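You operate a simulated robot arm through the tools that you are given. There is no shell and no other tool. Be economical: measure what you need, move in short steps, check, and stop when the job is done.

You run a simulated robot arm. Do the job below in one go: nothing can be reset, and whatever is moved stays where it is left.

Task
Wash gear 27 on rinse, then set it on the teal rack.
Fine: in the parts washer, one run; its drawer is left open.

Only the result counts: the job must be done as asked and must still hold three seconds after the hand-in. Knocking over, shifting, dropping, spilling or breaking anything else fails it.

Robot
A 6-joint arm with a two-finger parallel gripper, fixed in place. Base frame: the origin is at the foot of the arm, x ahead of it, y to its left, z up; the work surface is at about z = 0.84. Units: m, rad, N and s.
With the tool pointing down near the work surface it reaches from about 0.24 to 0.64 m from the base axis. Its first joint turns from -1.152 to 1.152 rad. Payload 2.7 kg.
The tool frame sits at the grasp point between the pads (the TCP): z along the fingers, y along the line on which they close. The tips reach 0.023 m beyond it. The gripper opens to 0.094 m. The fingers are 0.038 m wide and 0.01 m thick; the gripper's body (0.054 by 0.096 m) begins 0.039 m behind the TCP.
Orientation is told as [roll, pitch, yaw] about the base's x, y, z axes, in that order, counted from this pose: with the fingers straight down and closing along the base's y, the tool's x points along the base's -x, its y along +y and its z along -z.

Tools
- The arm moves only by the tool move_arm. Its argument "commands" is a list of rows, each an object of numbers (a shift or turn left out is 0, a gripper value left out holds the last): "x", "y", "z": the shift along the tool's x, y, z in m; "wx", "wy", "wz": the turn, a rotation vector about the tool's x, y, z in rad; "grip": the opening, from 0 (shut) to 1 (fully open). In form: [{"x": .., "y": .., "z": .., "wx": .., "wy": .., "wz": .., "grip": ..}, ...]. A call has 1 to 20 rows; each row shifts and turns the commanded pose from where the row before left it, along the tool's axes as they then stand. Rows are played at 5 a second. More than 0.05 m and 0.15 rad between two rows, or a gripper value outside its range, and nothing of the call is played. Where a pose cannot be reached the arm comes as near as it can. A force on the tool above 70 N (or 10 N above the force at the start of the call, whichever is more), or a blocked arm, ends the call early, and 0.2 s more pass. The fingers move at their own pace (about 0.045 m/s each) and stop on an object; they squeeze with about 29 N. The grip force told is the motor's: it shows also when the fingers shut on nothing. Time passes only in rows, and 0.2 s behind the last, so rows that do not move let the fingers close. The reply holds the time, the measured pose of the TCP, the force on the tool along the base axes, the opening and the grip force, in the units named above and with some noise, and new pictures: "views" is both (left out), scene, wrist or none.
- Cameras (640 x 400 px; columns grow to the right, rows downward): "scene" is fixed at [0.0853, -0.4512, 1.4144]; the picture's right is [0.60, -0.80, 0.00], its down [-0.49, -0.37, -0.79] and it looks along [0.63, 0.48, -0.61] (base axes); focal length 315 px, centre (320, 200). "wrist" rides on the gripper at [0.086, 0.016, -0.075] in the tool frame; the picture's right is [-0.18, 0.98, 0.00], its down [-0.58, -0.11, -0.81] and it looks along [-0.79, -0.15, 0.59] (tool axes); focal length 243 px, centre (320, 200). There is no depth. A picture from a camera that has moved, and an enlarged one, comes with that camera's place and axes in the base frame and with its lens. The place of the scene camera against the robot may be out by one fixed shift of up to 0.025 m in any direction.
- inspect(camera, box): a new picture of the part [left, top, right, bottom] of that camera's present view, enlarged. No time passes.
- finish_job(): hands the job in; it is judged then, once.

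Work in short steps. Places have to be worked out from the pictures, the camera data and where the tool is seen: move nearer, look again, correct. Check each grasp and each placing, and mend what went wrong. You have 120 turns and 170 pictures in all, those below and enlarged ones among them. Open the gripper and draw the arm clear of the work before you hand the job in, unless the task says otherwise; then end with one line.

The tools are called as name(argument=value, ...) on one line, values as JSON. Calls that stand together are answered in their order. move_arm: Moves the arm, as the interface text tells. Its arguments: {"type":"object","properties":{"commands":{"type":"array","items":{"type":"object","properties":{"x":{"type":"number"},"y":{"type":"number"},"z":{"type":"number"},"wx":{"type":"number"},"wy":{"type":"number"},"wz":{"type":"number"},"grip":{"type":"number"}}}},"views":{"type":"string","enum":["both","scene","wrist","none"]}},"required":["commands"]} The other tools are called the same way: inspect (camera, box) takes an enlarged picture of a part of a camera's view; finish_job () hands the job in.

At the start:

```text
time_s: 0.0
eef_pos: [0.3953, -0.0947, 1.1293]
orientation: [0.001, 0.001, 0.002]
wrist_force: [0.4, -0.2, -0.3]
gripper_width: 0.0939
grip_force: 0.0
```

scene: 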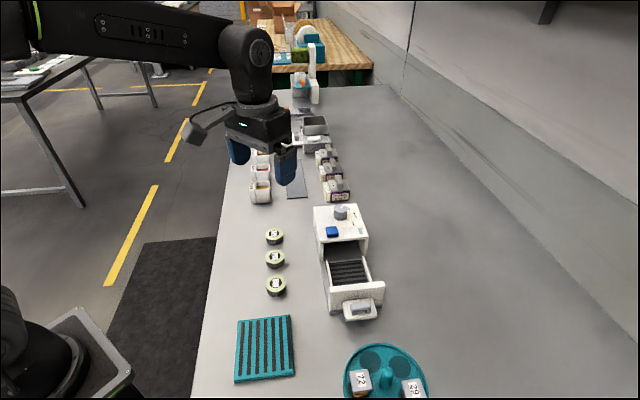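
wrist: 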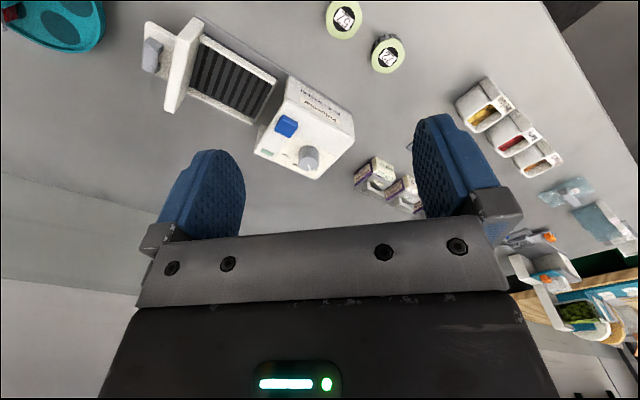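

I see three gears, a washer with an open drawer, a teal rack (slatted) and a teal round tray. I'll enlarge the parts to read the labels.

inspect(camera="scene", box=[220, 190, 400, 320])

inspect(camera="scene", box=[220, 300, 440, 400])

inspect(camera="wrist", box=[240, 60, 380, 190])

inspect(camera="scene", box=[230, 60, 370, 210])

```text
3.08 times, centred on (310, 255) of scene
camera zoom: at [0.0853, -0.4512, 1.4144], right [0.6, -0.8, 0.0], down [-0.49, -0.37, -0.79], along [0.63, 0.48, -0.61], focal length 970 px, centre (351, 31)
```

zoom: 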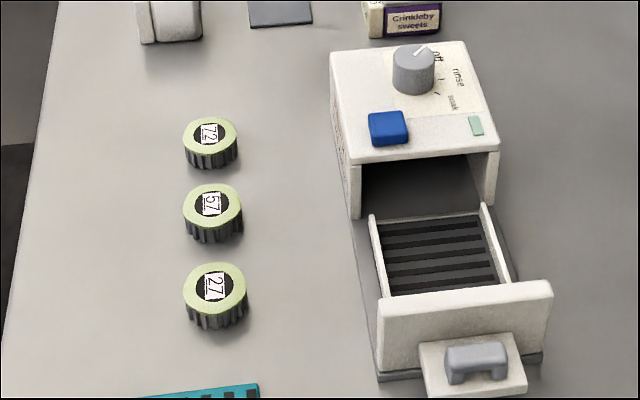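

```text
2.91 times, centred on (330, 350) of scene
camera zoom: at [0.0853, -0.4512, 1.4144], right [0.6, -0.8, 0.0], down [-0.49, -0.37, -0.79], along [0.63, 0.48, -0.61], focal length 917 px, centre (291, -236)
```

zoom: 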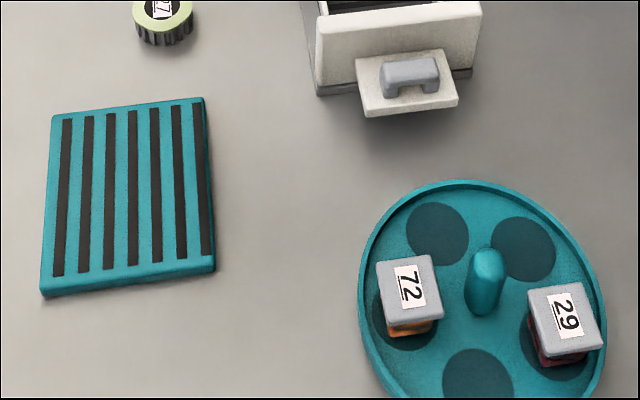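

```text
3.08 times, centred on (310, 125) of wrist
camera zoom: at [0.3078, -0.0796, 1.2021], right [0.18, 0.98, 0.0], down [0.58, -0.11, 0.81], along [0.79, -0.15, -0.59], focal length 746 px, centre (351, 431)
```

zoom: 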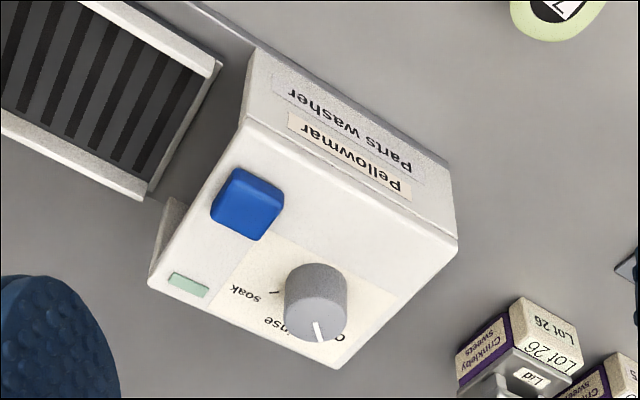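

```text
2.67 times, centred on (300, 135) of scene
camera zoom: at [0.0853, -0.4512, 1.4144], right [0.6, -0.8, 0.0], down [-0.49, -0.37, -0.79], along [0.63, 0.48, -0.61], focal length 840 px, centre (373, 373)
```

zoom: 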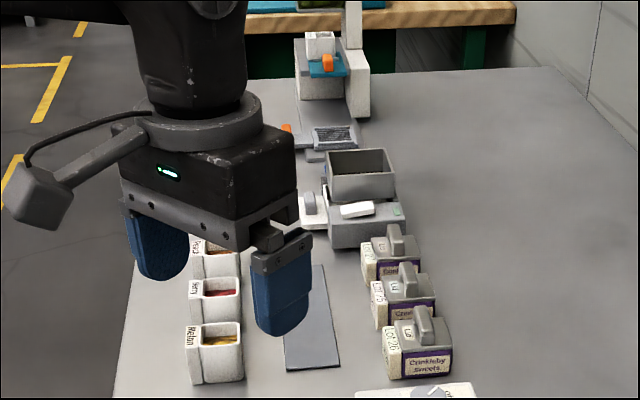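

Gear 27 is the nearest one, around (0.365,-0.118). I draw the arm back and over so the wrist camera sees the gear, drawer and washer.

move_arm(commands=[{"x": 0.03, "y": -0.03}, {"x": 0.03, "y": -0.03}, {"x": 0.03, "y": -0.03}, {"y": -0.02}, {}], views="both")

```text
time_s: 1.2
eef_pos: [0.3031, -0.2062, 1.1296]
orientation: [0.001, 0.001, 0.0]
wrist_force: [0.7, -0.7, -0.5]
gripper_width: 0.0943
grip_force: 0.1
camera wrist: at [0.2162, -0.1906, 1.2026], right [0.18, 0.98, 0.0], down [0.58, -0.11, 0.81], along [0.79, -0.15, -0.59], focal length 243 px, centre (320, 200)
```

scene: 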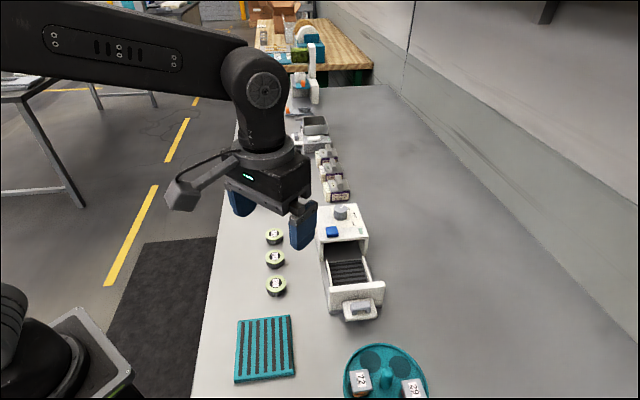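
wrist: 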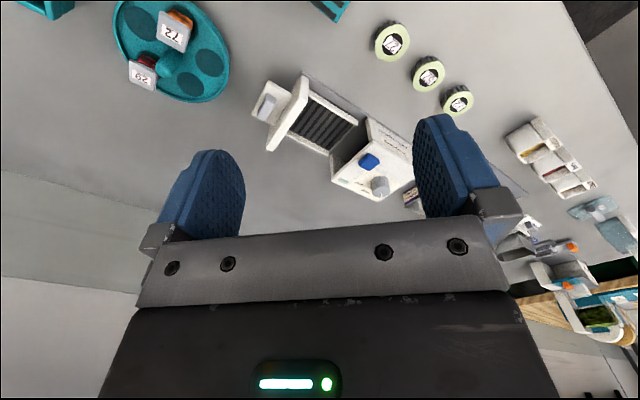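

All items are in view now. I'll enlarge the wrist view to measure the gears, drawer and washer.

inspect(camera="wrist", box=[240, 0, 480, 210])

inspect(camera="wrist", box=[250, 70, 420, 210])

```text
1.90 times, centred on (360, 105) of wrist
camera zoom: at [0.2162, -0.1906, 1.2026], right [0.18, 0.98, 0.0], down [0.58, -0.11, 0.81], along [0.79, -0.15, -0.59], focal length 462 px, centre (244, 381)
```

zoom: 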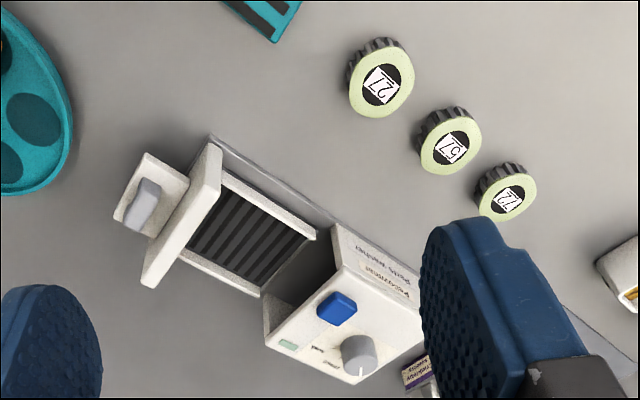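

```text
2.86 times, centred on (335, 140) of wrist
camera zoom: at [0.2162, -0.1906, 1.2026], right [0.18, 0.98, 0.0], down [0.58, -0.11, 0.81], along [0.79, -0.15, -0.59], focal length 693 px, centre (277, 371)
```

zoom: 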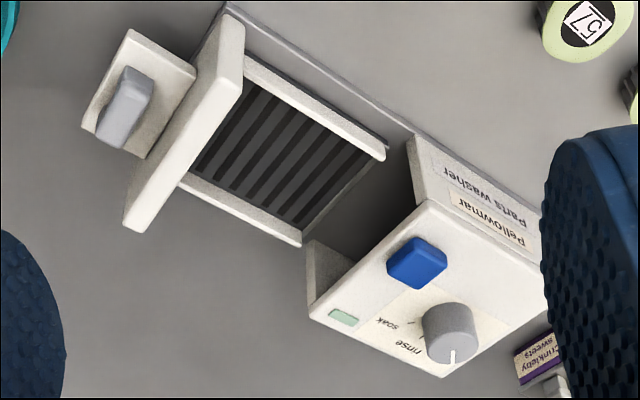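

The drawer's axis runs at about 43° from x. A second teal object also peeks in near (0.25,-0.5), so I turn the tool by -0.82 yaw (also my grasp yaw) and look that way.

move_arm(commands=[{"x": 0.03, "y": -0.02}, {"x": 0.02, "y": -0.02}, {"wz": 0.137}, {"wz": 0.137}, {"wz": 0.137}, {"wz": 0.137}, {"wz": 0.137}, {"wz": 0.135}, {}], views="wrist")

```text
time_s: 3.2
eef_pos: [0.2535, -0.245, 1.1293]
orientation: [-0.001, 0.0, -0.822]
wrist_force: [-0.3, 0.3, 0.2]
gripper_width: 0.0943
grip_force: 0.0
camera wrist: at [0.2064, -0.1709, 1.2025], right [0.85, 0.53, 0.0], down [0.32, -0.5, 0.81], along [0.43, -0.68, -0.59], focal length 243 px, centre (320, 200)
```

wrist: 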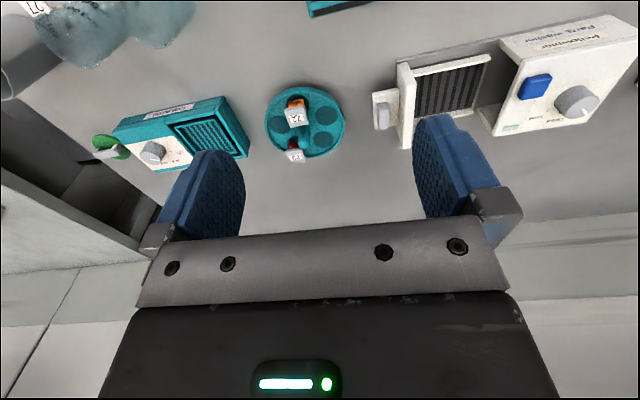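

The other teal thing looks like another appliance. I'll confirm, and enlarge the washer from here.

inspect(camera="wrist", box=[90, 80, 260, 190])

inspect(camera="wrist", box=[360, 0, 640, 175])

```text
3.64 times, centred on (175, 135) of wrist
camera zoom: at [0.2064, -0.1709, 1.2025], right [0.85, 0.53, 0.0], down [0.32, -0.5, 0.81], along [0.43, -0.68, -0.59], focal length 882 px, centre (847, 436)
```

zoom: 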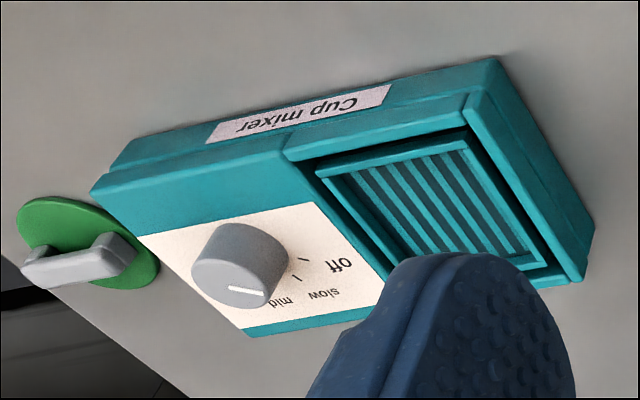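

```text
2.29 times, centred on (500, 88) of wrist
camera zoom: at [0.2064, -0.1709, 1.2025], right [0.85, 0.53, 0.0], down [0.32, -0.5, 0.81], along [0.43, -0.68, -0.59], focal length 555 px, centre (-91, 457)
```

zoom: 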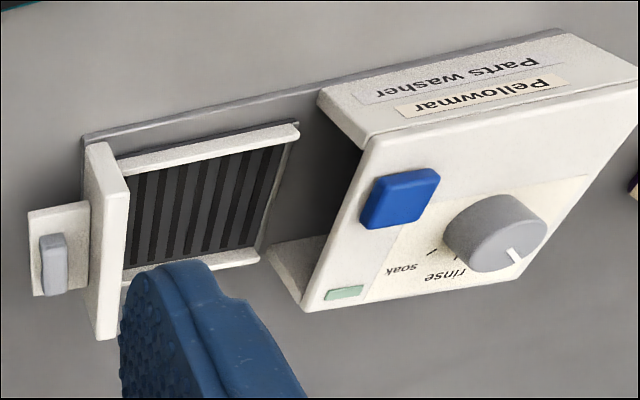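

The other one is a "Cup mixer", so the slatted rack near (0.25,-0.2) is the target. I move above gear 27 at z≈1.0 with the same yaw.

move_arm(commands=[{"x": 0.004, "y": 0.039, "z": 0.03}, {"x": 0.004, "y": 0.039, "z": 0.03}, {"x": 0.004, "y": 0.039, "z": 0.03}, {"x": 0.004, "y": 0.039, "z": 0.04}, {}], views="both")

```text
refused: row 4 steps farther than a row can; nothing moved
```

Row 4 was a bit too long; I split it up.

move_arm(commands=[{"x": 0.004, "y": 0.032, "z": 0.026}, {"x": 0.004, "y": 0.031, "z": 0.026}, {"x": 0.004, "y": 0.031, "z": 0.026}, {"x": 0.004, "y": 0.031, "z": 0.026}, {"y": 0.031, "z": 0.026}, {}], views="both")

```text
time_s: 4.6
eef_pos: [0.3586, -0.1264, 1.0009]
orientation: [-0.001, 0.0, -0.82]
wrist_force: [-0.4, 0.2, 0.1]
gripper_width: 0.0939
grip_force: 0.1
camera wrist: at [0.3101, -0.0521, 1.0733], right [0.84, 0.54, 0.0], down [0.32, -0.5, 0.81], along [0.43, -0.68, -0.59], focal length 243 px, centre (320, 200)
```

scene: 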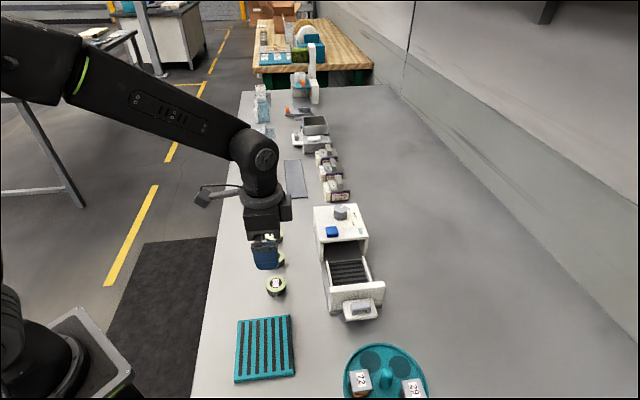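
wrist: 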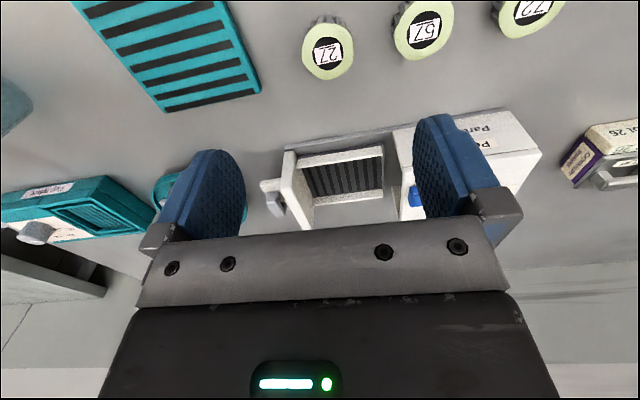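

Gear 27 is about 6 mm along the tool's +y from below the TCP. I correct, narrow the fingers so they stay clear of gear 57, and descend to z≈0.92.

move_arm(commands=[{"y": 0.006, "z": 0.04, "grip": 0.72}, {"z": 0.04}, {}], views="both")

inspect(camera="wrist", box=[200, 0, 460, 200])

```text
time_s: 5.4
eef_pos: [0.3615, -0.1222, 0.9177]
orientation: [-0.002, -0.001, -0.819]
wrist_force: [0.6, -0.3, -0.1]
gripper_width: 0.0678
grip_force: 0.2
camera wrist: at [0.3145, -0.0494, 0.9905], right [0.84, 0.54, 0.0], down [0.32, -0.5, 0.81], along [0.43, -0.68, -0.59], focal length 243 px, centre (320, 200)
```

scene: 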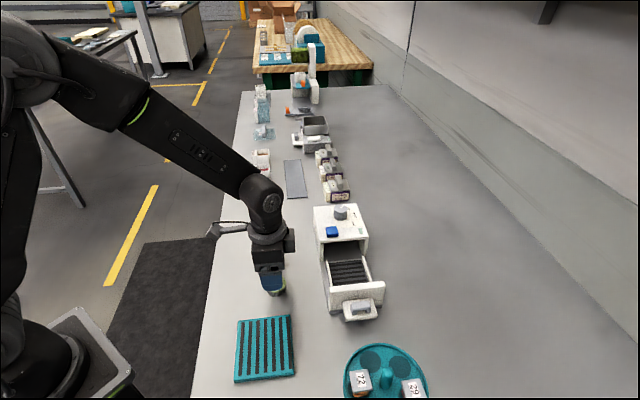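
wrist: 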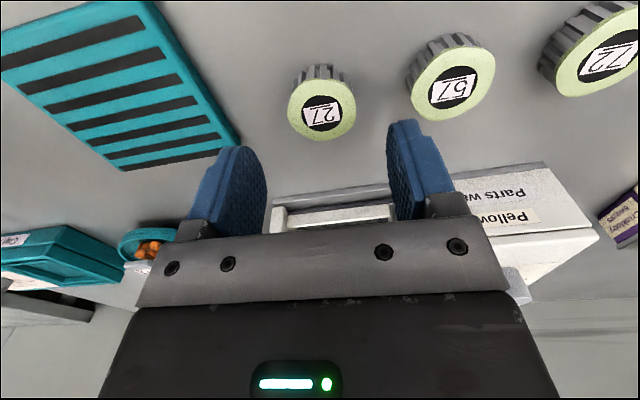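

```text
2.00 times, centred on (330, 100) of wrist
camera zoom: at [0.3145, -0.0494, 0.9905], right [0.84, 0.54, 0.0], down [0.32, -0.5, 0.81], along [0.43, -0.68, -0.59], focal length 485 px, centre (300, 400)
```

zoom: 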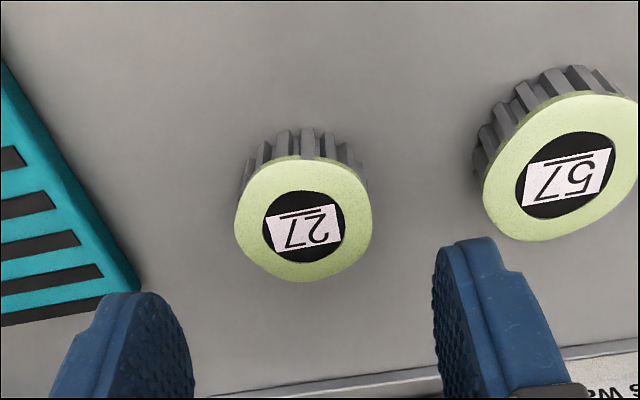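

Triangulation puts gear 27's top at z≈0.861, directly below the TCP. I descend to z≈0.867 and close.

move_arm(commands=[{"z": 0.025}, {"z": 0.025}, {}, {"grip": 0.3}, {}, {}, {}], views="wrist")

```text
time_s: 7.0
eef_pos: [0.3623, -0.1221, 0.8683]
orientation: [-0.001, -0.001, -0.821]
wrist_force: [-0.1, -0.4, -0.7]
gripper_width: 0.0411
grip_force: 29.2
camera wrist: at [0.3143, -0.048, 0.9422], right [0.84, 0.54, 0.0], down [0.32, -0.5, 0.81], along [0.43, -0.68, -0.59], focal length 243 px, centre (320, 200)
```

wrist: 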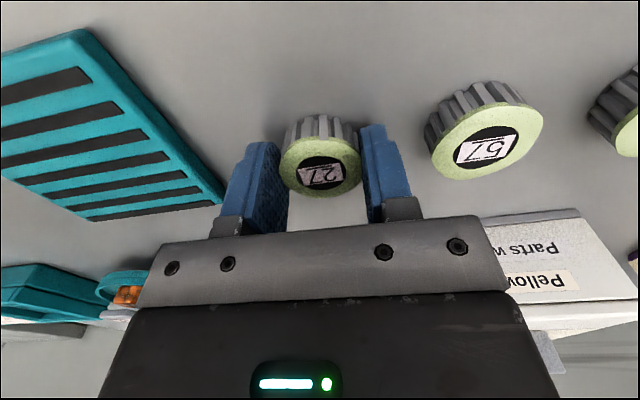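

Gripped (0.041 m wide, 29 N). Lift straight up to z≈0.99.

move_arm(commands=[{"z": -0.04}, {"z": -0.04}, {"z": -0.04}, {}], views="both")

inspect(camera="wrist", box=[240, 100, 560, 260])

```text
time_s: 8.0
eef_pos: [0.3647, -0.1225, 0.9885]
orientation: [-0.001, 0.0, -0.821]
wrist_force: [-0.4, -0.3, -1.0]
gripper_width: 0.0409
grip_force: 28.7
camera wrist: at [0.3165, -0.0488, 1.0625], right [0.84, 0.54, 0.0], down [0.32, -0.5, 0.81], along [0.43, -0.68, -0.59], focal length 243 px, centre (320, 200)
```

scene: 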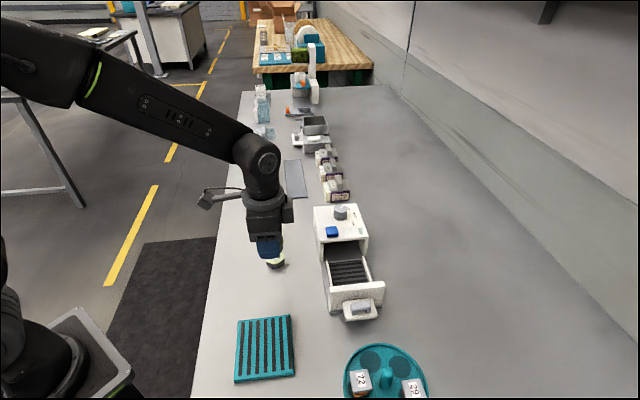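
wrist: 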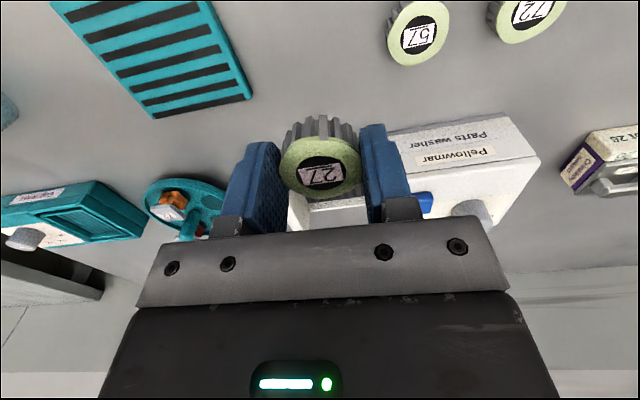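

```text
2.00 times, centred on (400, 180) of wrist
camera zoom: at [0.3165, -0.0488, 1.0625], right [0.84, 0.54, 0.0], down [0.32, -0.5, 0.81], along [0.43, -0.68, -0.59], focal length 485 px, centre (160, 240)
```

zoom: 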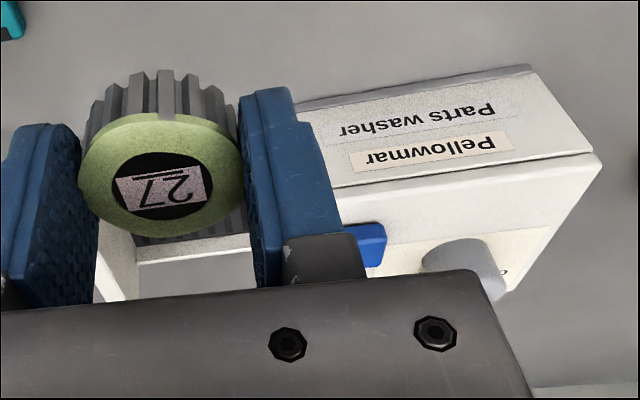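

Gear is centred in the grip. I estimate the drawer centre at about (0.453,-0.233), with inside about 0.09 × 0.065. I move above it.

move_arm(commands=[{"x": -0.047, "y": -0.005}, {"x": -0.047, "y": -0.005}, {"x": -0.047, "y": -0.004}, {}], views="both")

inspect(camera="scene", box=[270, 190, 410, 330])

```text
time_s: 9.0
eef_pos: [0.4462, -0.2364, 0.9873]
orientation: [0.001, 0.0, -0.822]
wrist_force: [0.3, 0.0, -1.1]
gripper_width: 0.0407
grip_force: 28.7
camera wrist: at [0.3985, -0.1632, 1.0605], right [0.84, 0.54, 0.0], down [0.32, -0.5, 0.81], along [0.43, -0.68, -0.59], focal length 243 px, centre (320, 200)
```

scene: 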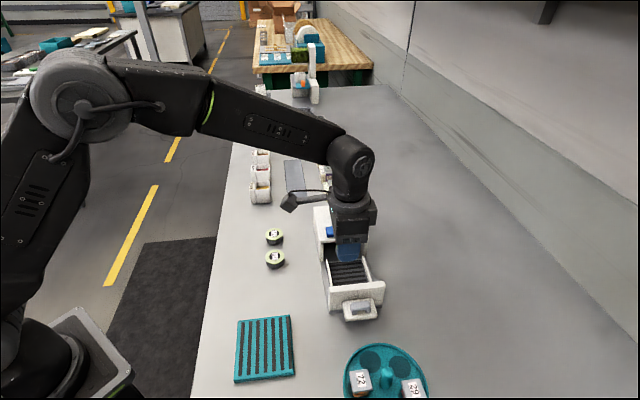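
wrist: 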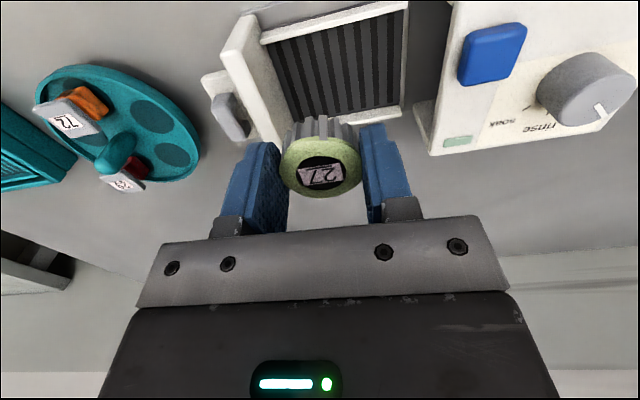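

```text
2.86 times, centred on (340, 260) of scene
camera zoom: at [0.0853, -0.4513, 1.4144], right [0.6, -0.8, 0.0], down [-0.49, -0.37, -0.79], along [0.63, 0.48, -0.61], focal length 900 px, centre (263, 29)
```

zoom: 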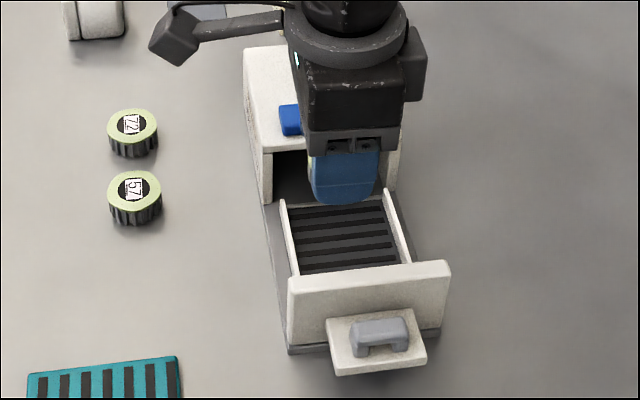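

I'll zoom on the drawer to fine-tune the position.

inspect(camera="wrist", box=[190, 0, 430, 150])

```text
2.67 times, centred on (310, 75) of wrist
camera zoom: at [0.3985, -0.1632, 1.0605], right [0.84, 0.54, 0.0], down [0.32, -0.5, 0.81], along [0.43, -0.68, -0.59], focal length 647 px, centre (347, 533)
```

zoom: 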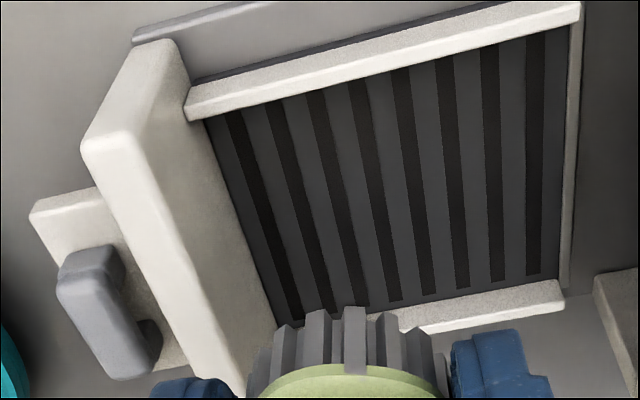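

The drawer centre works out a bit further: (0.463,-0.238). I shift by 7 mm/12 mm and lower to z≈0.91.

move_arm(commands=[{"x": -0.012, "y": 0.007}, {"z": 0.03}, {"z": 0.03}, {"z": 0.018}, {}], views="both")

inspect(camera="scene", box=[290, 200, 410, 330])

```text
time_s: 10.2
eef_pos: [0.4622, -0.2387, 0.9099]
orientation: [-0.001, 0.001, -0.82]
wrist_force: [0.0, 0.1, -0.9]
gripper_width: 0.0405
grip_force: 29.0
camera wrist: at [0.4141, -0.1673, 0.9826], right [0.84, 0.54, 0.0], down [0.32, -0.5, 0.81], along [0.43, -0.68, -0.59], focal length 243 px, centre (320, 200)
```

scene: 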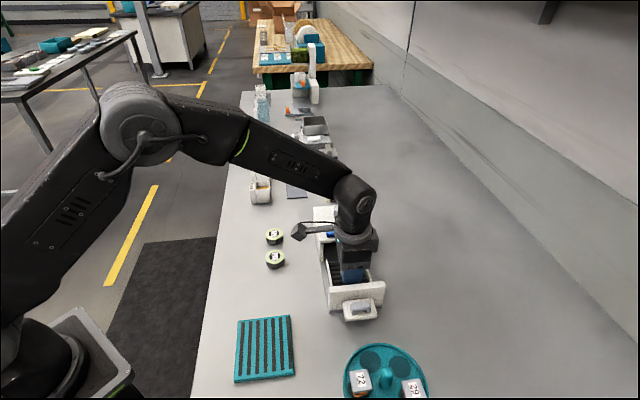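
wrist: 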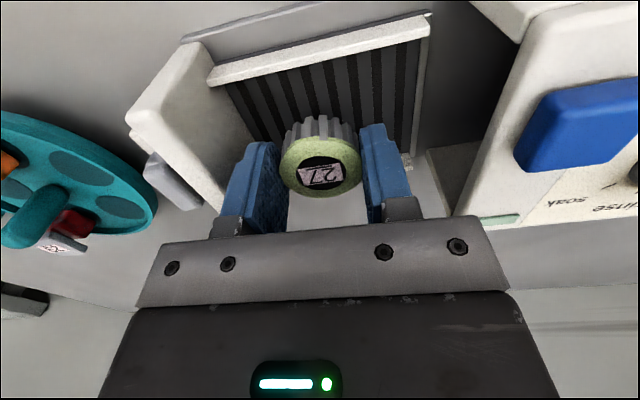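

```text
3.08 times, centred on (350, 265) of scene
camera zoom: at [0.0853, -0.4512, 1.4144], right [0.6, -0.8, 0.0], down [-0.49, -0.37, -0.79], along [0.63, 0.48, -0.61], focal length 970 px, centre (228, 0)
```

zoom: 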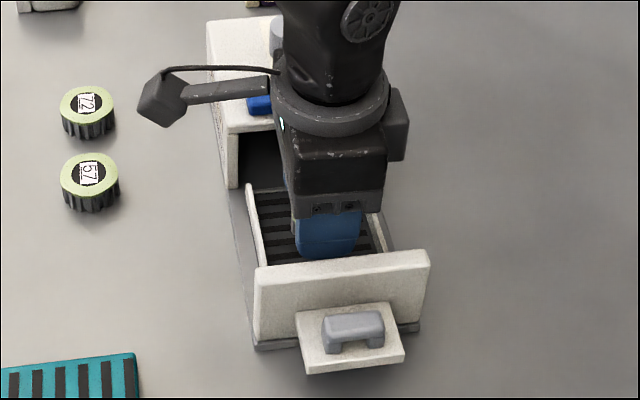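

The front panel's top is at z≈0.904, so the gripper body clears it. I lower further in small steps, watching the force.

move_arm(commands=[{"z": 0.008}, {"z": 0.006}, {}], views="wrist")

move_arm(commands=[{"z": 0.003}, {}], views="none")

move_arm(commands=[{"z": 0.003}, {}], views="none")

```text
time_s: 11.0
eef_pos: [0.4613, -0.2408, 0.8961]
orientation: [-0.001, 0.0, -0.819]
wrist_force: [0.5, 0.2, -0.7]
gripper_width: 0.0412
grip_force: 29.0
camera wrist: at [0.414, -0.1665, 0.9695], right [0.84, 0.54, 0.0], down [0.32, -0.5, 0.81], along [0.43, -0.68, -0.59], focal length 243 px, centre (320, 200)
```

wrist: 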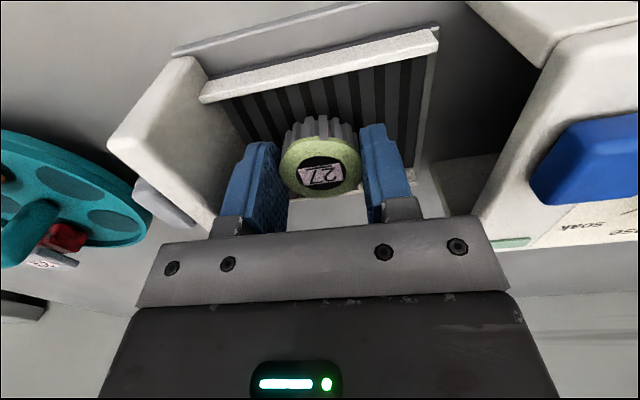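

```text
time_s: 11.6
eef_pos: [0.4614, -0.2408, 0.8936]
orientation: [0.002, 0.0, -0.82]
wrist_force: [0.1, 0.2, -1.4]
gripper_width: 0.0407
grip_force: 28.8
```

```text
time_s: 12.2
eef_pos: [0.4615, -0.2397, 0.8916]
orientation: [-0.001, 0.0, -0.82]
wrist_force: [0.1, -0.2, -1.5]
gripper_width: 0.0407
grip_force: 29.0
```

No contact yet; keep lowering slowly.

move_arm(commands=[{"z": 0.004}, {}], views="none")

move_arm(commands=[{"z": 0.003}, {}], views="wrist")

inspect(camera="wrist", box=[190, 40, 470, 220])

```text
time_s: 12.8
eef_pos: [0.4619, -0.2395, 0.8856]
orientation: [0.0, 0.0, -0.819]
wrist_force: [-0.6, 0.5, -1.4]
gripper_width: 0.0408
grip_force: 29.2
```

```text
time_s: 13.4
eef_pos: [0.4619, -0.2397, 0.8846]
orientation: [-0.001, -0.002, -0.819]
wrist_force: [-1.5, 2.5, 10.7]
gripper_width: 0.0409
grip_force: 28.5
camera wrist: at [0.4139, -0.1659, 0.9579], right [0.84, 0.54, 0.0], down [0.32, -0.5, 0.81], along [0.43, -0.68, -0.59], focal length 243 px, centre (320, 200)
```

wrist: 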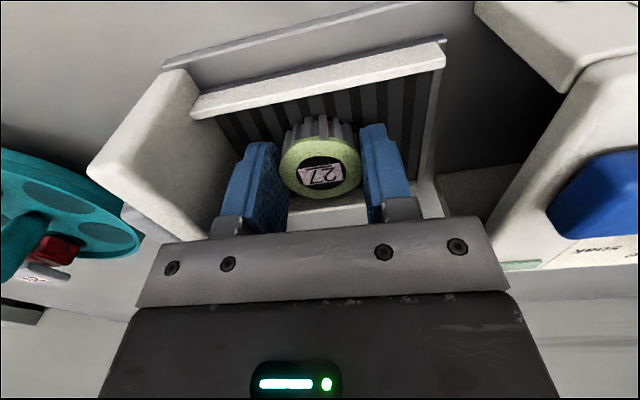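

```text
2.22 times, centred on (330, 130) of wrist
camera zoom: at [0.4139, -0.1659, 0.9579], right [0.84, 0.54, 0.0], down [0.32, -0.5, 0.81], along [0.43, -0.68, -0.59], focal length 539 px, centre (298, 356)
```

zoom: 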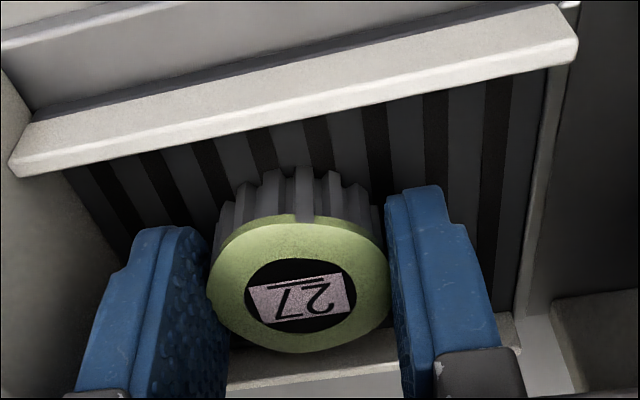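

Contact at TCP z≈0.885 (10.7 N); the gear sits on the drawer floor. I open a little and lift straight out.

move_arm(commands=[{"grip": 0.58}, {}, {}, {"z": -0.03}, {"z": -0.04}, {"z": -0.04}, {}], views="both")

inspect(camera="wrist", box=[190, 0, 640, 200])

```text
time_s: 15.0
eef_pos: [0.462, -0.2377, 0.9964]
orientation: [-0.002, 0.0, -0.821]
wrist_force: [0.4, 1.2, -0.2]
gripper_width: 0.0546
grip_force: 0.0
camera wrist: at [0.4147, -0.1641, 1.0708], right [0.84, 0.54, 0.0], down [0.32, -0.5, 0.81], along [0.43, -0.68, -0.59], focal length 243 px, centre (320, 200)
```

scene: 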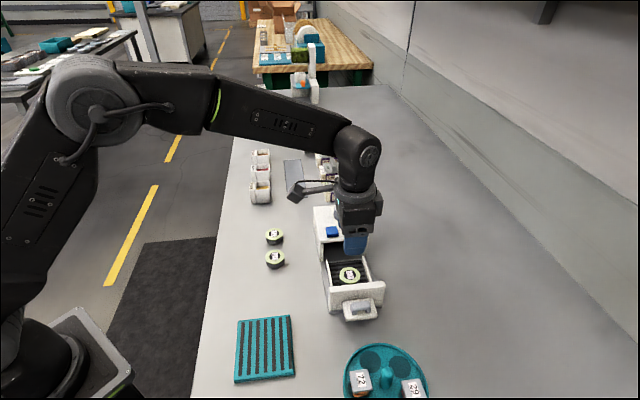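
wrist: 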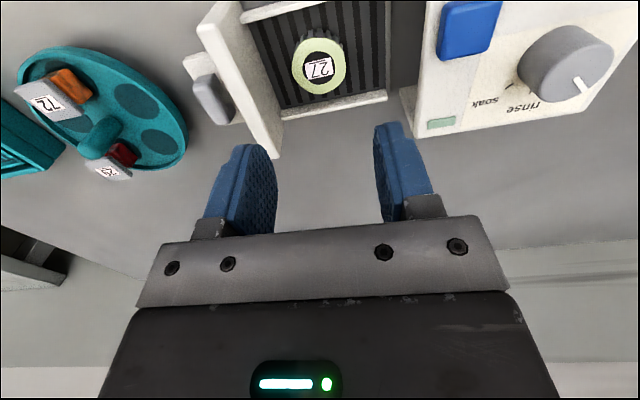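

```text
1.42 times, centred on (415, 100) of wrist
camera zoom: at [0.4147, -0.1641, 1.0708], right [0.84, 0.54, 0.0], down [0.32, -0.5, 0.81], along [0.43, -0.68, -0.59], focal length 345 px, centre (185, 342)
```

zoom: 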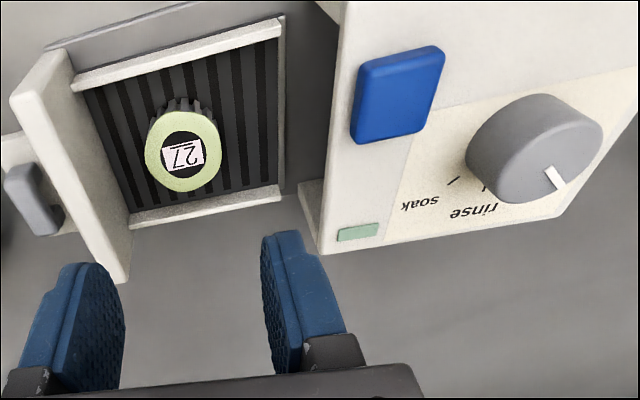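

Gear 27 stands flat in the drawer. The handle bar is at about (0.395,-0.299), top z≈0.89; I'll grip it across its ends, so I move above it and turn the tool to yaw ≈ +0.76.

move_arm(commands=[{"y": -0.04, "z": -0.02}, {"y": -0.04, "z": -0.02}, {"y": -0.01, "wz": -0.14}, {"wz": -0.144}, {"wz": -0.144}, {"wz": -0.144}, {"wz": -0.144}, {"wz": -0.144}, {"wz": -0.144}, {"wz": -0.144}, {"wz": -0.144}, {"wz": -0.144}, {"wz": -0.144}, {}], views="both")

inspect(camera="wrist", box=[200, 0, 440, 150])

```text
time_s: 18.0
eef_pos: [0.3953, -0.3015, 1.0334]
orientation: [0.0, 0.002, 0.762]
wrist_force: [0.1, -0.1, -0.8]
gripper_width: 0.0545
grip_force: 0.0
camera wrist: at [0.3214, -0.3494, 1.1078], right [-0.54, 0.84, 0.0], down [0.5, 0.32, 0.81], along [0.68, 0.44, -0.59], focal length 243 px, centre (320, 200)
```

scene: 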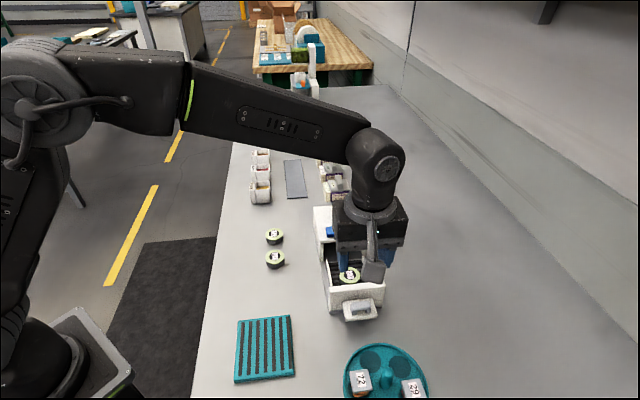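
wrist: 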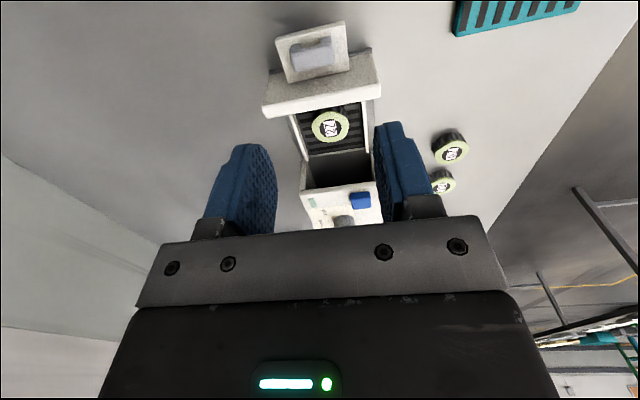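

```text
2.67 times, centred on (320, 75) of wrist
camera zoom: at [0.3214, -0.3494, 1.1078], right [-0.54, 0.84, 0.0], down [0.5, 0.32, 0.81], along [0.68, 0.44, -0.59], focal length 647 px, centre (320, 533)
```

zoom: 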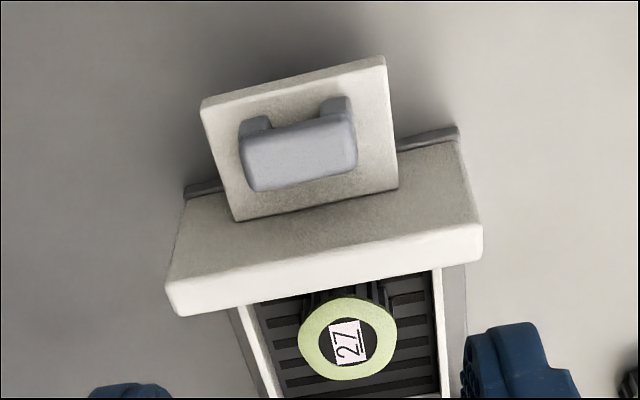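

The handle bar is ≈7 mm off in both tool axes. I correct, open to ≈0.07 and come down to z≈0.95 for another look.

move_arm(commands=[{"x": -0.006, "y": -0.007, "z": 0.04, "grip": 0.75}, {"z": 0.04}, {}], views="wrist")

inspect(camera="wrist", box=[190, 0, 450, 180])

```text
time_s: 18.8
eef_pos: [0.4044, -0.3018, 0.9541]
orientation: [-0.001, 0.0, 0.759]
wrist_force: [0.1, 0.2, 0.4]
gripper_width: 0.0705
grip_force: 0.2
camera wrist: at [0.3304, -0.3499, 1.0265], right [-0.54, 0.84, 0.0], down [0.5, 0.32, 0.81], along [0.68, 0.44, -0.59], focal length 243 px, centre (320, 200)
```

wrist: 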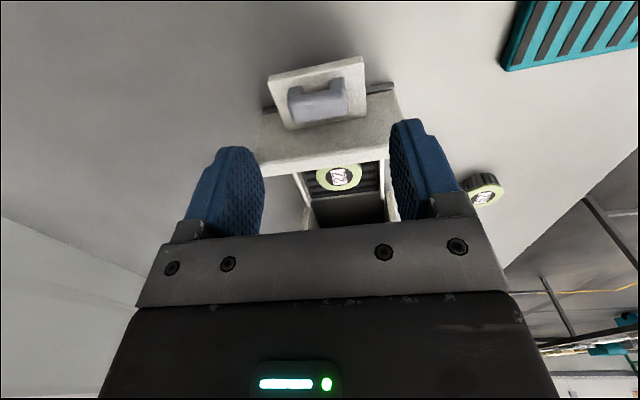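

```text
2.22 times, centred on (320, 90) of wrist
camera zoom: at [0.3304, -0.3499, 1.0265], right [-0.54, 0.84, 0.0], down [0.5, 0.32, 0.81], along [0.68, 0.44, -0.59], focal length 539 px, centre (320, 444)
```

zoom: 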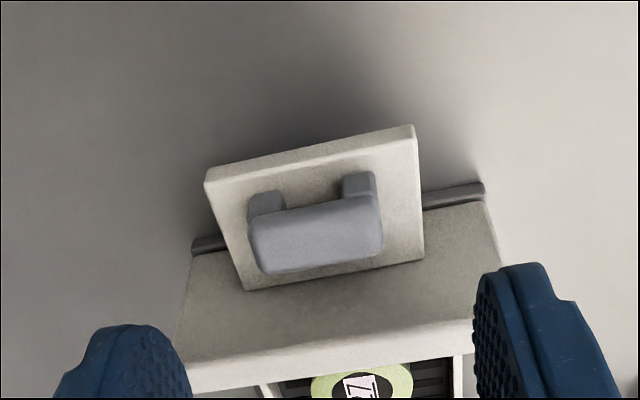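

The bar is right below the TCP (top z≈0.888). I lower to z≈0.893 and close gently on the bar's ends.

move_arm(commands=[{"z": 0.03}, {"z": 0.03}, {}, {"grip": 0.2}, {}, {}, {}, {}], views="both")

inspect(camera="wrist", box=[190, 50, 450, 230])

```text
time_s: 20.6
eef_pos: [0.4048, -0.3027, 0.8911]
orientation: [0.0, 0.001, 0.761]
wrist_force: [0.9, -0.3, -6.6]
gripper_width: 0.0596
grip_force: 45.0
camera wrist: at [0.3301, -0.3515, 0.9651], right [-0.55, 0.84, 0.0], down [0.5, 0.32, 0.81], along [0.68, 0.44, -0.59], focal length 243 px, centre (320, 200)
```

scene: 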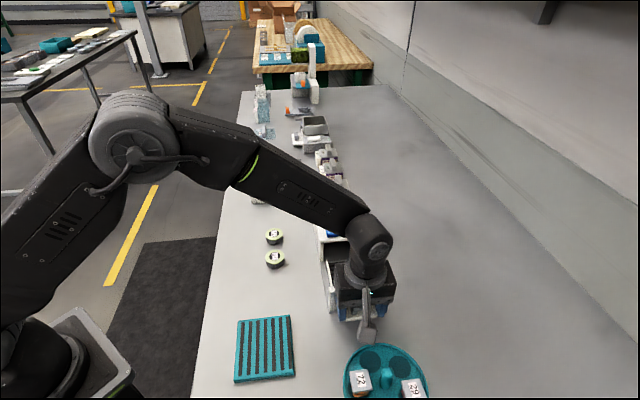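
wrist: 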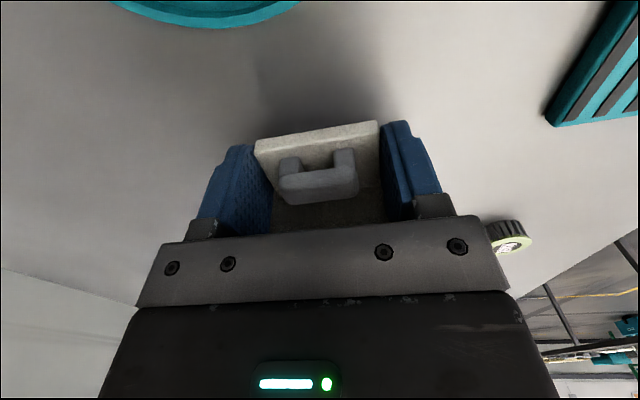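

```text
2.22 times, centred on (320, 140) of wrist
camera zoom: at [0.3301, -0.3515, 0.9651], right [-0.55, 0.84, 0.0], down [0.5, 0.32, 0.81], along [0.68, 0.44, -0.59], focal length 539 px, centre (320, 333)
```

zoom: 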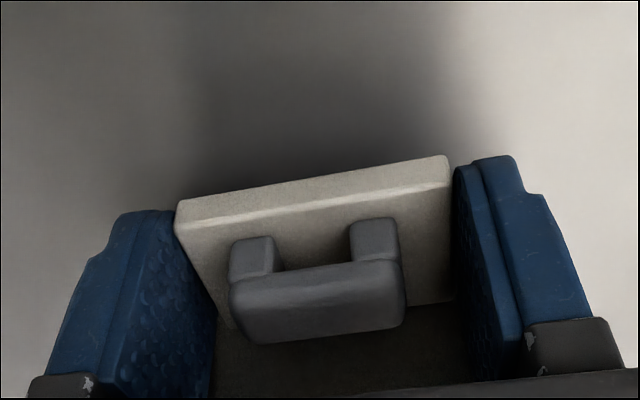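

The fingers hold the handle's plate (0.060 m wide) firmly, a good hold. I push the drawer inward along tool -x, first 0.06 m.

move_arm(commands=[{"x": -0.01}, {"x": -0.015}, {"x": -0.015}, {"x": -0.02}, {}], views="both")

```text
time_s: 21.8
eef_pos: [0.4479, -0.2595, 0.8928]
orientation: [0.007, 0.002, 0.76]
wrist_force: [-8.4, 8.9, -17.1]
gripper_width: 0.0598
grip_force: 45.0
camera wrist: at [0.3744, -0.308, 0.9655], right [-0.54, 0.84, 0.01], down [0.5, 0.32, 0.8], along [0.67, 0.44, -0.59], focal length 243 px, centre (320, 200)
```

scene: 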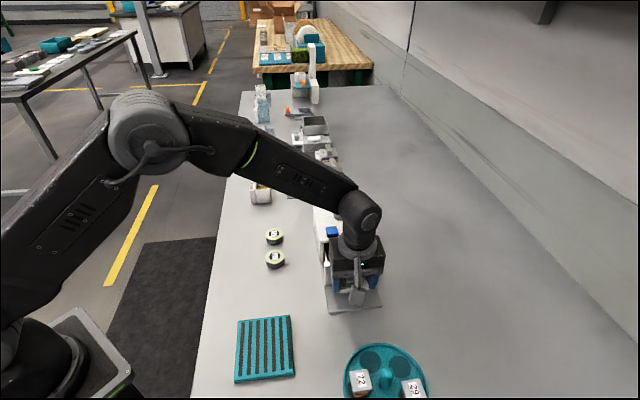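
wrist: 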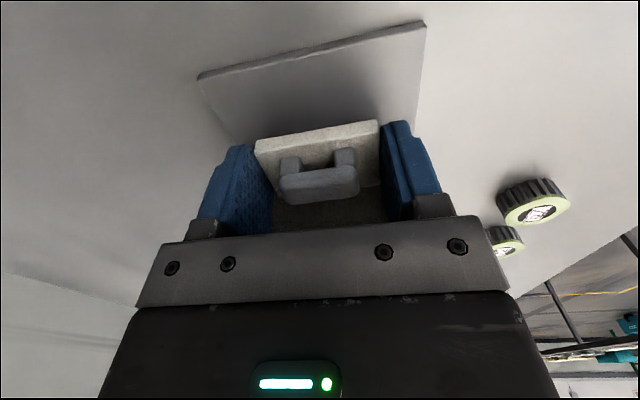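

Drawer slides well; it runs at 45°, a touch to +y of my push, so I add a small sideways correction and continue.

move_arm(commands=[{"x": -0.012, "y": 0.002, "z": 0.001}, {"x": -0.012, "y": 0.0006}, {"x": -0.008, "y": 0.0004}, {}], views="wrist")

```text
time_s: 22.8
eef_pos: [0.4701, -0.237, 0.8923]
orientation: [-0.002, -0.001, 0.761]
wrist_force: [1.3, -2.8, -21.8]
gripper_width: 0.0598
grip_force: 44.9
camera wrist: at [0.3958, -0.2853, 0.9655], right [-0.54, 0.84, 0.0], down [0.5, 0.32, 0.81], along [0.68, 0.44, -0.59], focal length 243 px, centre (320, 200)
```

wrist: 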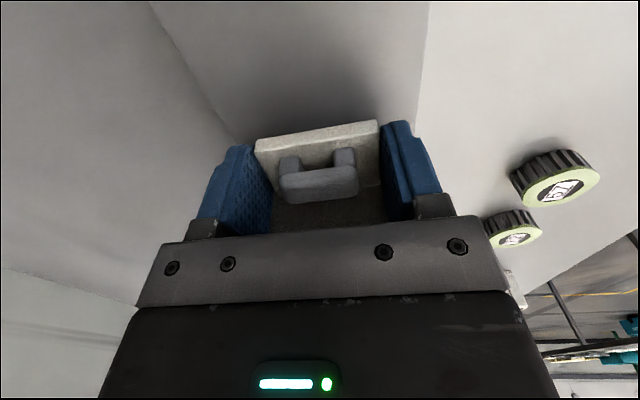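

Continue pushing; total so far ~0.092 m. I push in small steps until resistance rises.

move_arm(commands=[{"x": -0.006, "y": 0.0003, "z": 0.001}, {"x": -0.004, "y": 0.0002}, {}], views="scene")

inspect(camera="scene", box=[270, 190, 410, 330])

```text
time_s: 23.6
eef_pos: [0.4786, -0.2293, 0.8917]
orientation: [-0.003, 0.001, 0.762]
wrist_force: [2.9, -3.7, -7.9]
gripper_width: 0.0599
grip_force: 44.6
```

scene: 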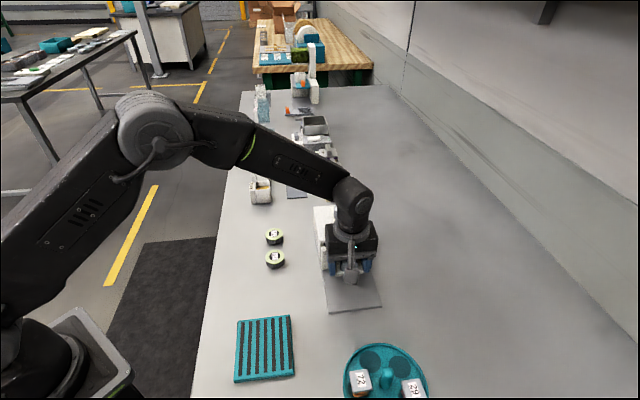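

```text
2.86 times, centred on (340, 260) of scene
camera zoom: at [0.0855, -0.4514, 1.4143], right [0.6, -0.8, 0.0], down [-0.49, -0.37, -0.79], along [0.63, 0.48, -0.61], focal length 900 px, centre (263, 29)
```

zoom: 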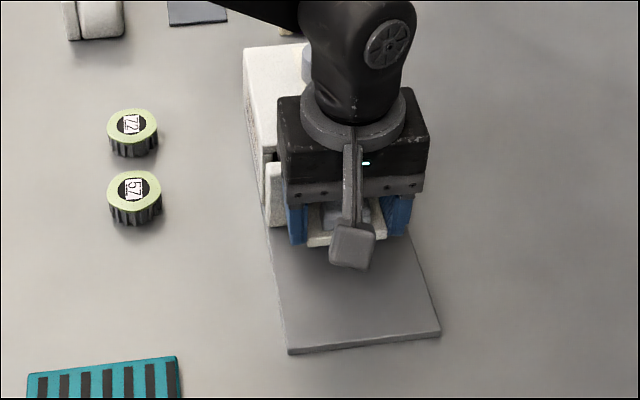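

A small gap seems left; push on.

move_arm(commands=[{"x": -0.005, "y": 0.0002}, {"x": -0.005, "y": 0.0002}, {}], views="none")

inspect(camera="scene", box=[290, 200, 390, 290])

```text
time_s: 24.4
eef_pos: [0.4847, -0.2221, 0.8925]
orientation: [-0.003, 0.0, 0.76]
wrist_force: [4.7, -2.7, -3.1]
gripper_width: 0.0597
grip_force: 45.2
```

```text
4.44 times, centred on (340, 245) of scene
camera zoom: at [0.0854, -0.4513, 1.4144], right [0.6, -0.8, 0.0], down [-0.49, -0.37, -0.79], along [0.63, 0.48, -0.61], focal length 1400 px, centre (231, 0)
```

zoom: 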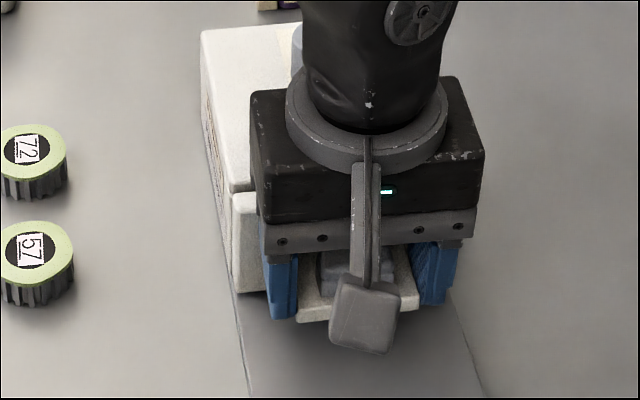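

Almost flush; push a few more millimetres until it stops.

move_arm(commands=[{"x": -0.003}, {}], views="none")

move_arm(commands=[{"x": -0.003}, {}], views="none")

inspect(camera="scene", box=[290, 200, 390, 290])

```text
time_s: 25.0
eef_pos: [0.4846, -0.2207, 0.8918]
orientation: [0.001, 0.002, 0.761]
wrist_force: [-3.9, -10.9, 1.9]
gripper_width: 0.0599
grip_force: 44.6
```

```text
time_s: 25.6
eef_pos: [0.4859, -0.2208, 0.8911]
orientation: [0.001, 0.006, 0.759]
wrist_force: [-22.5, -22.3, 13.4]
gripper_width: 0.0601
grip_force: 45.5
```

```text
4.44 times, centred on (340, 245) of scene
camera zoom: at [0.0845, -0.4517, 1.4143], right [0.6, -0.8, 0.0], down [-0.49, -0.37, -0.79], along [0.63, 0.48, -0.61], focal length 1400 px, centre (231, 0)
```

zoom: 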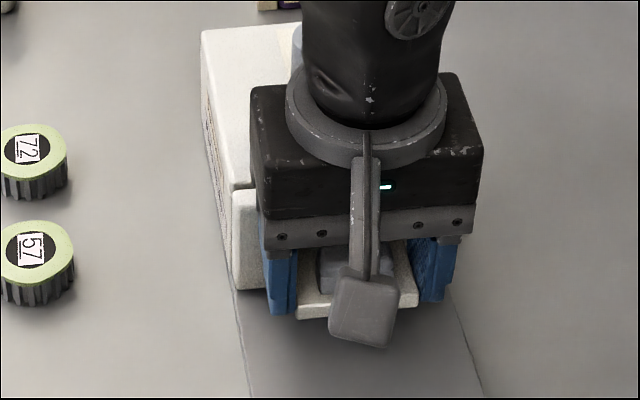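

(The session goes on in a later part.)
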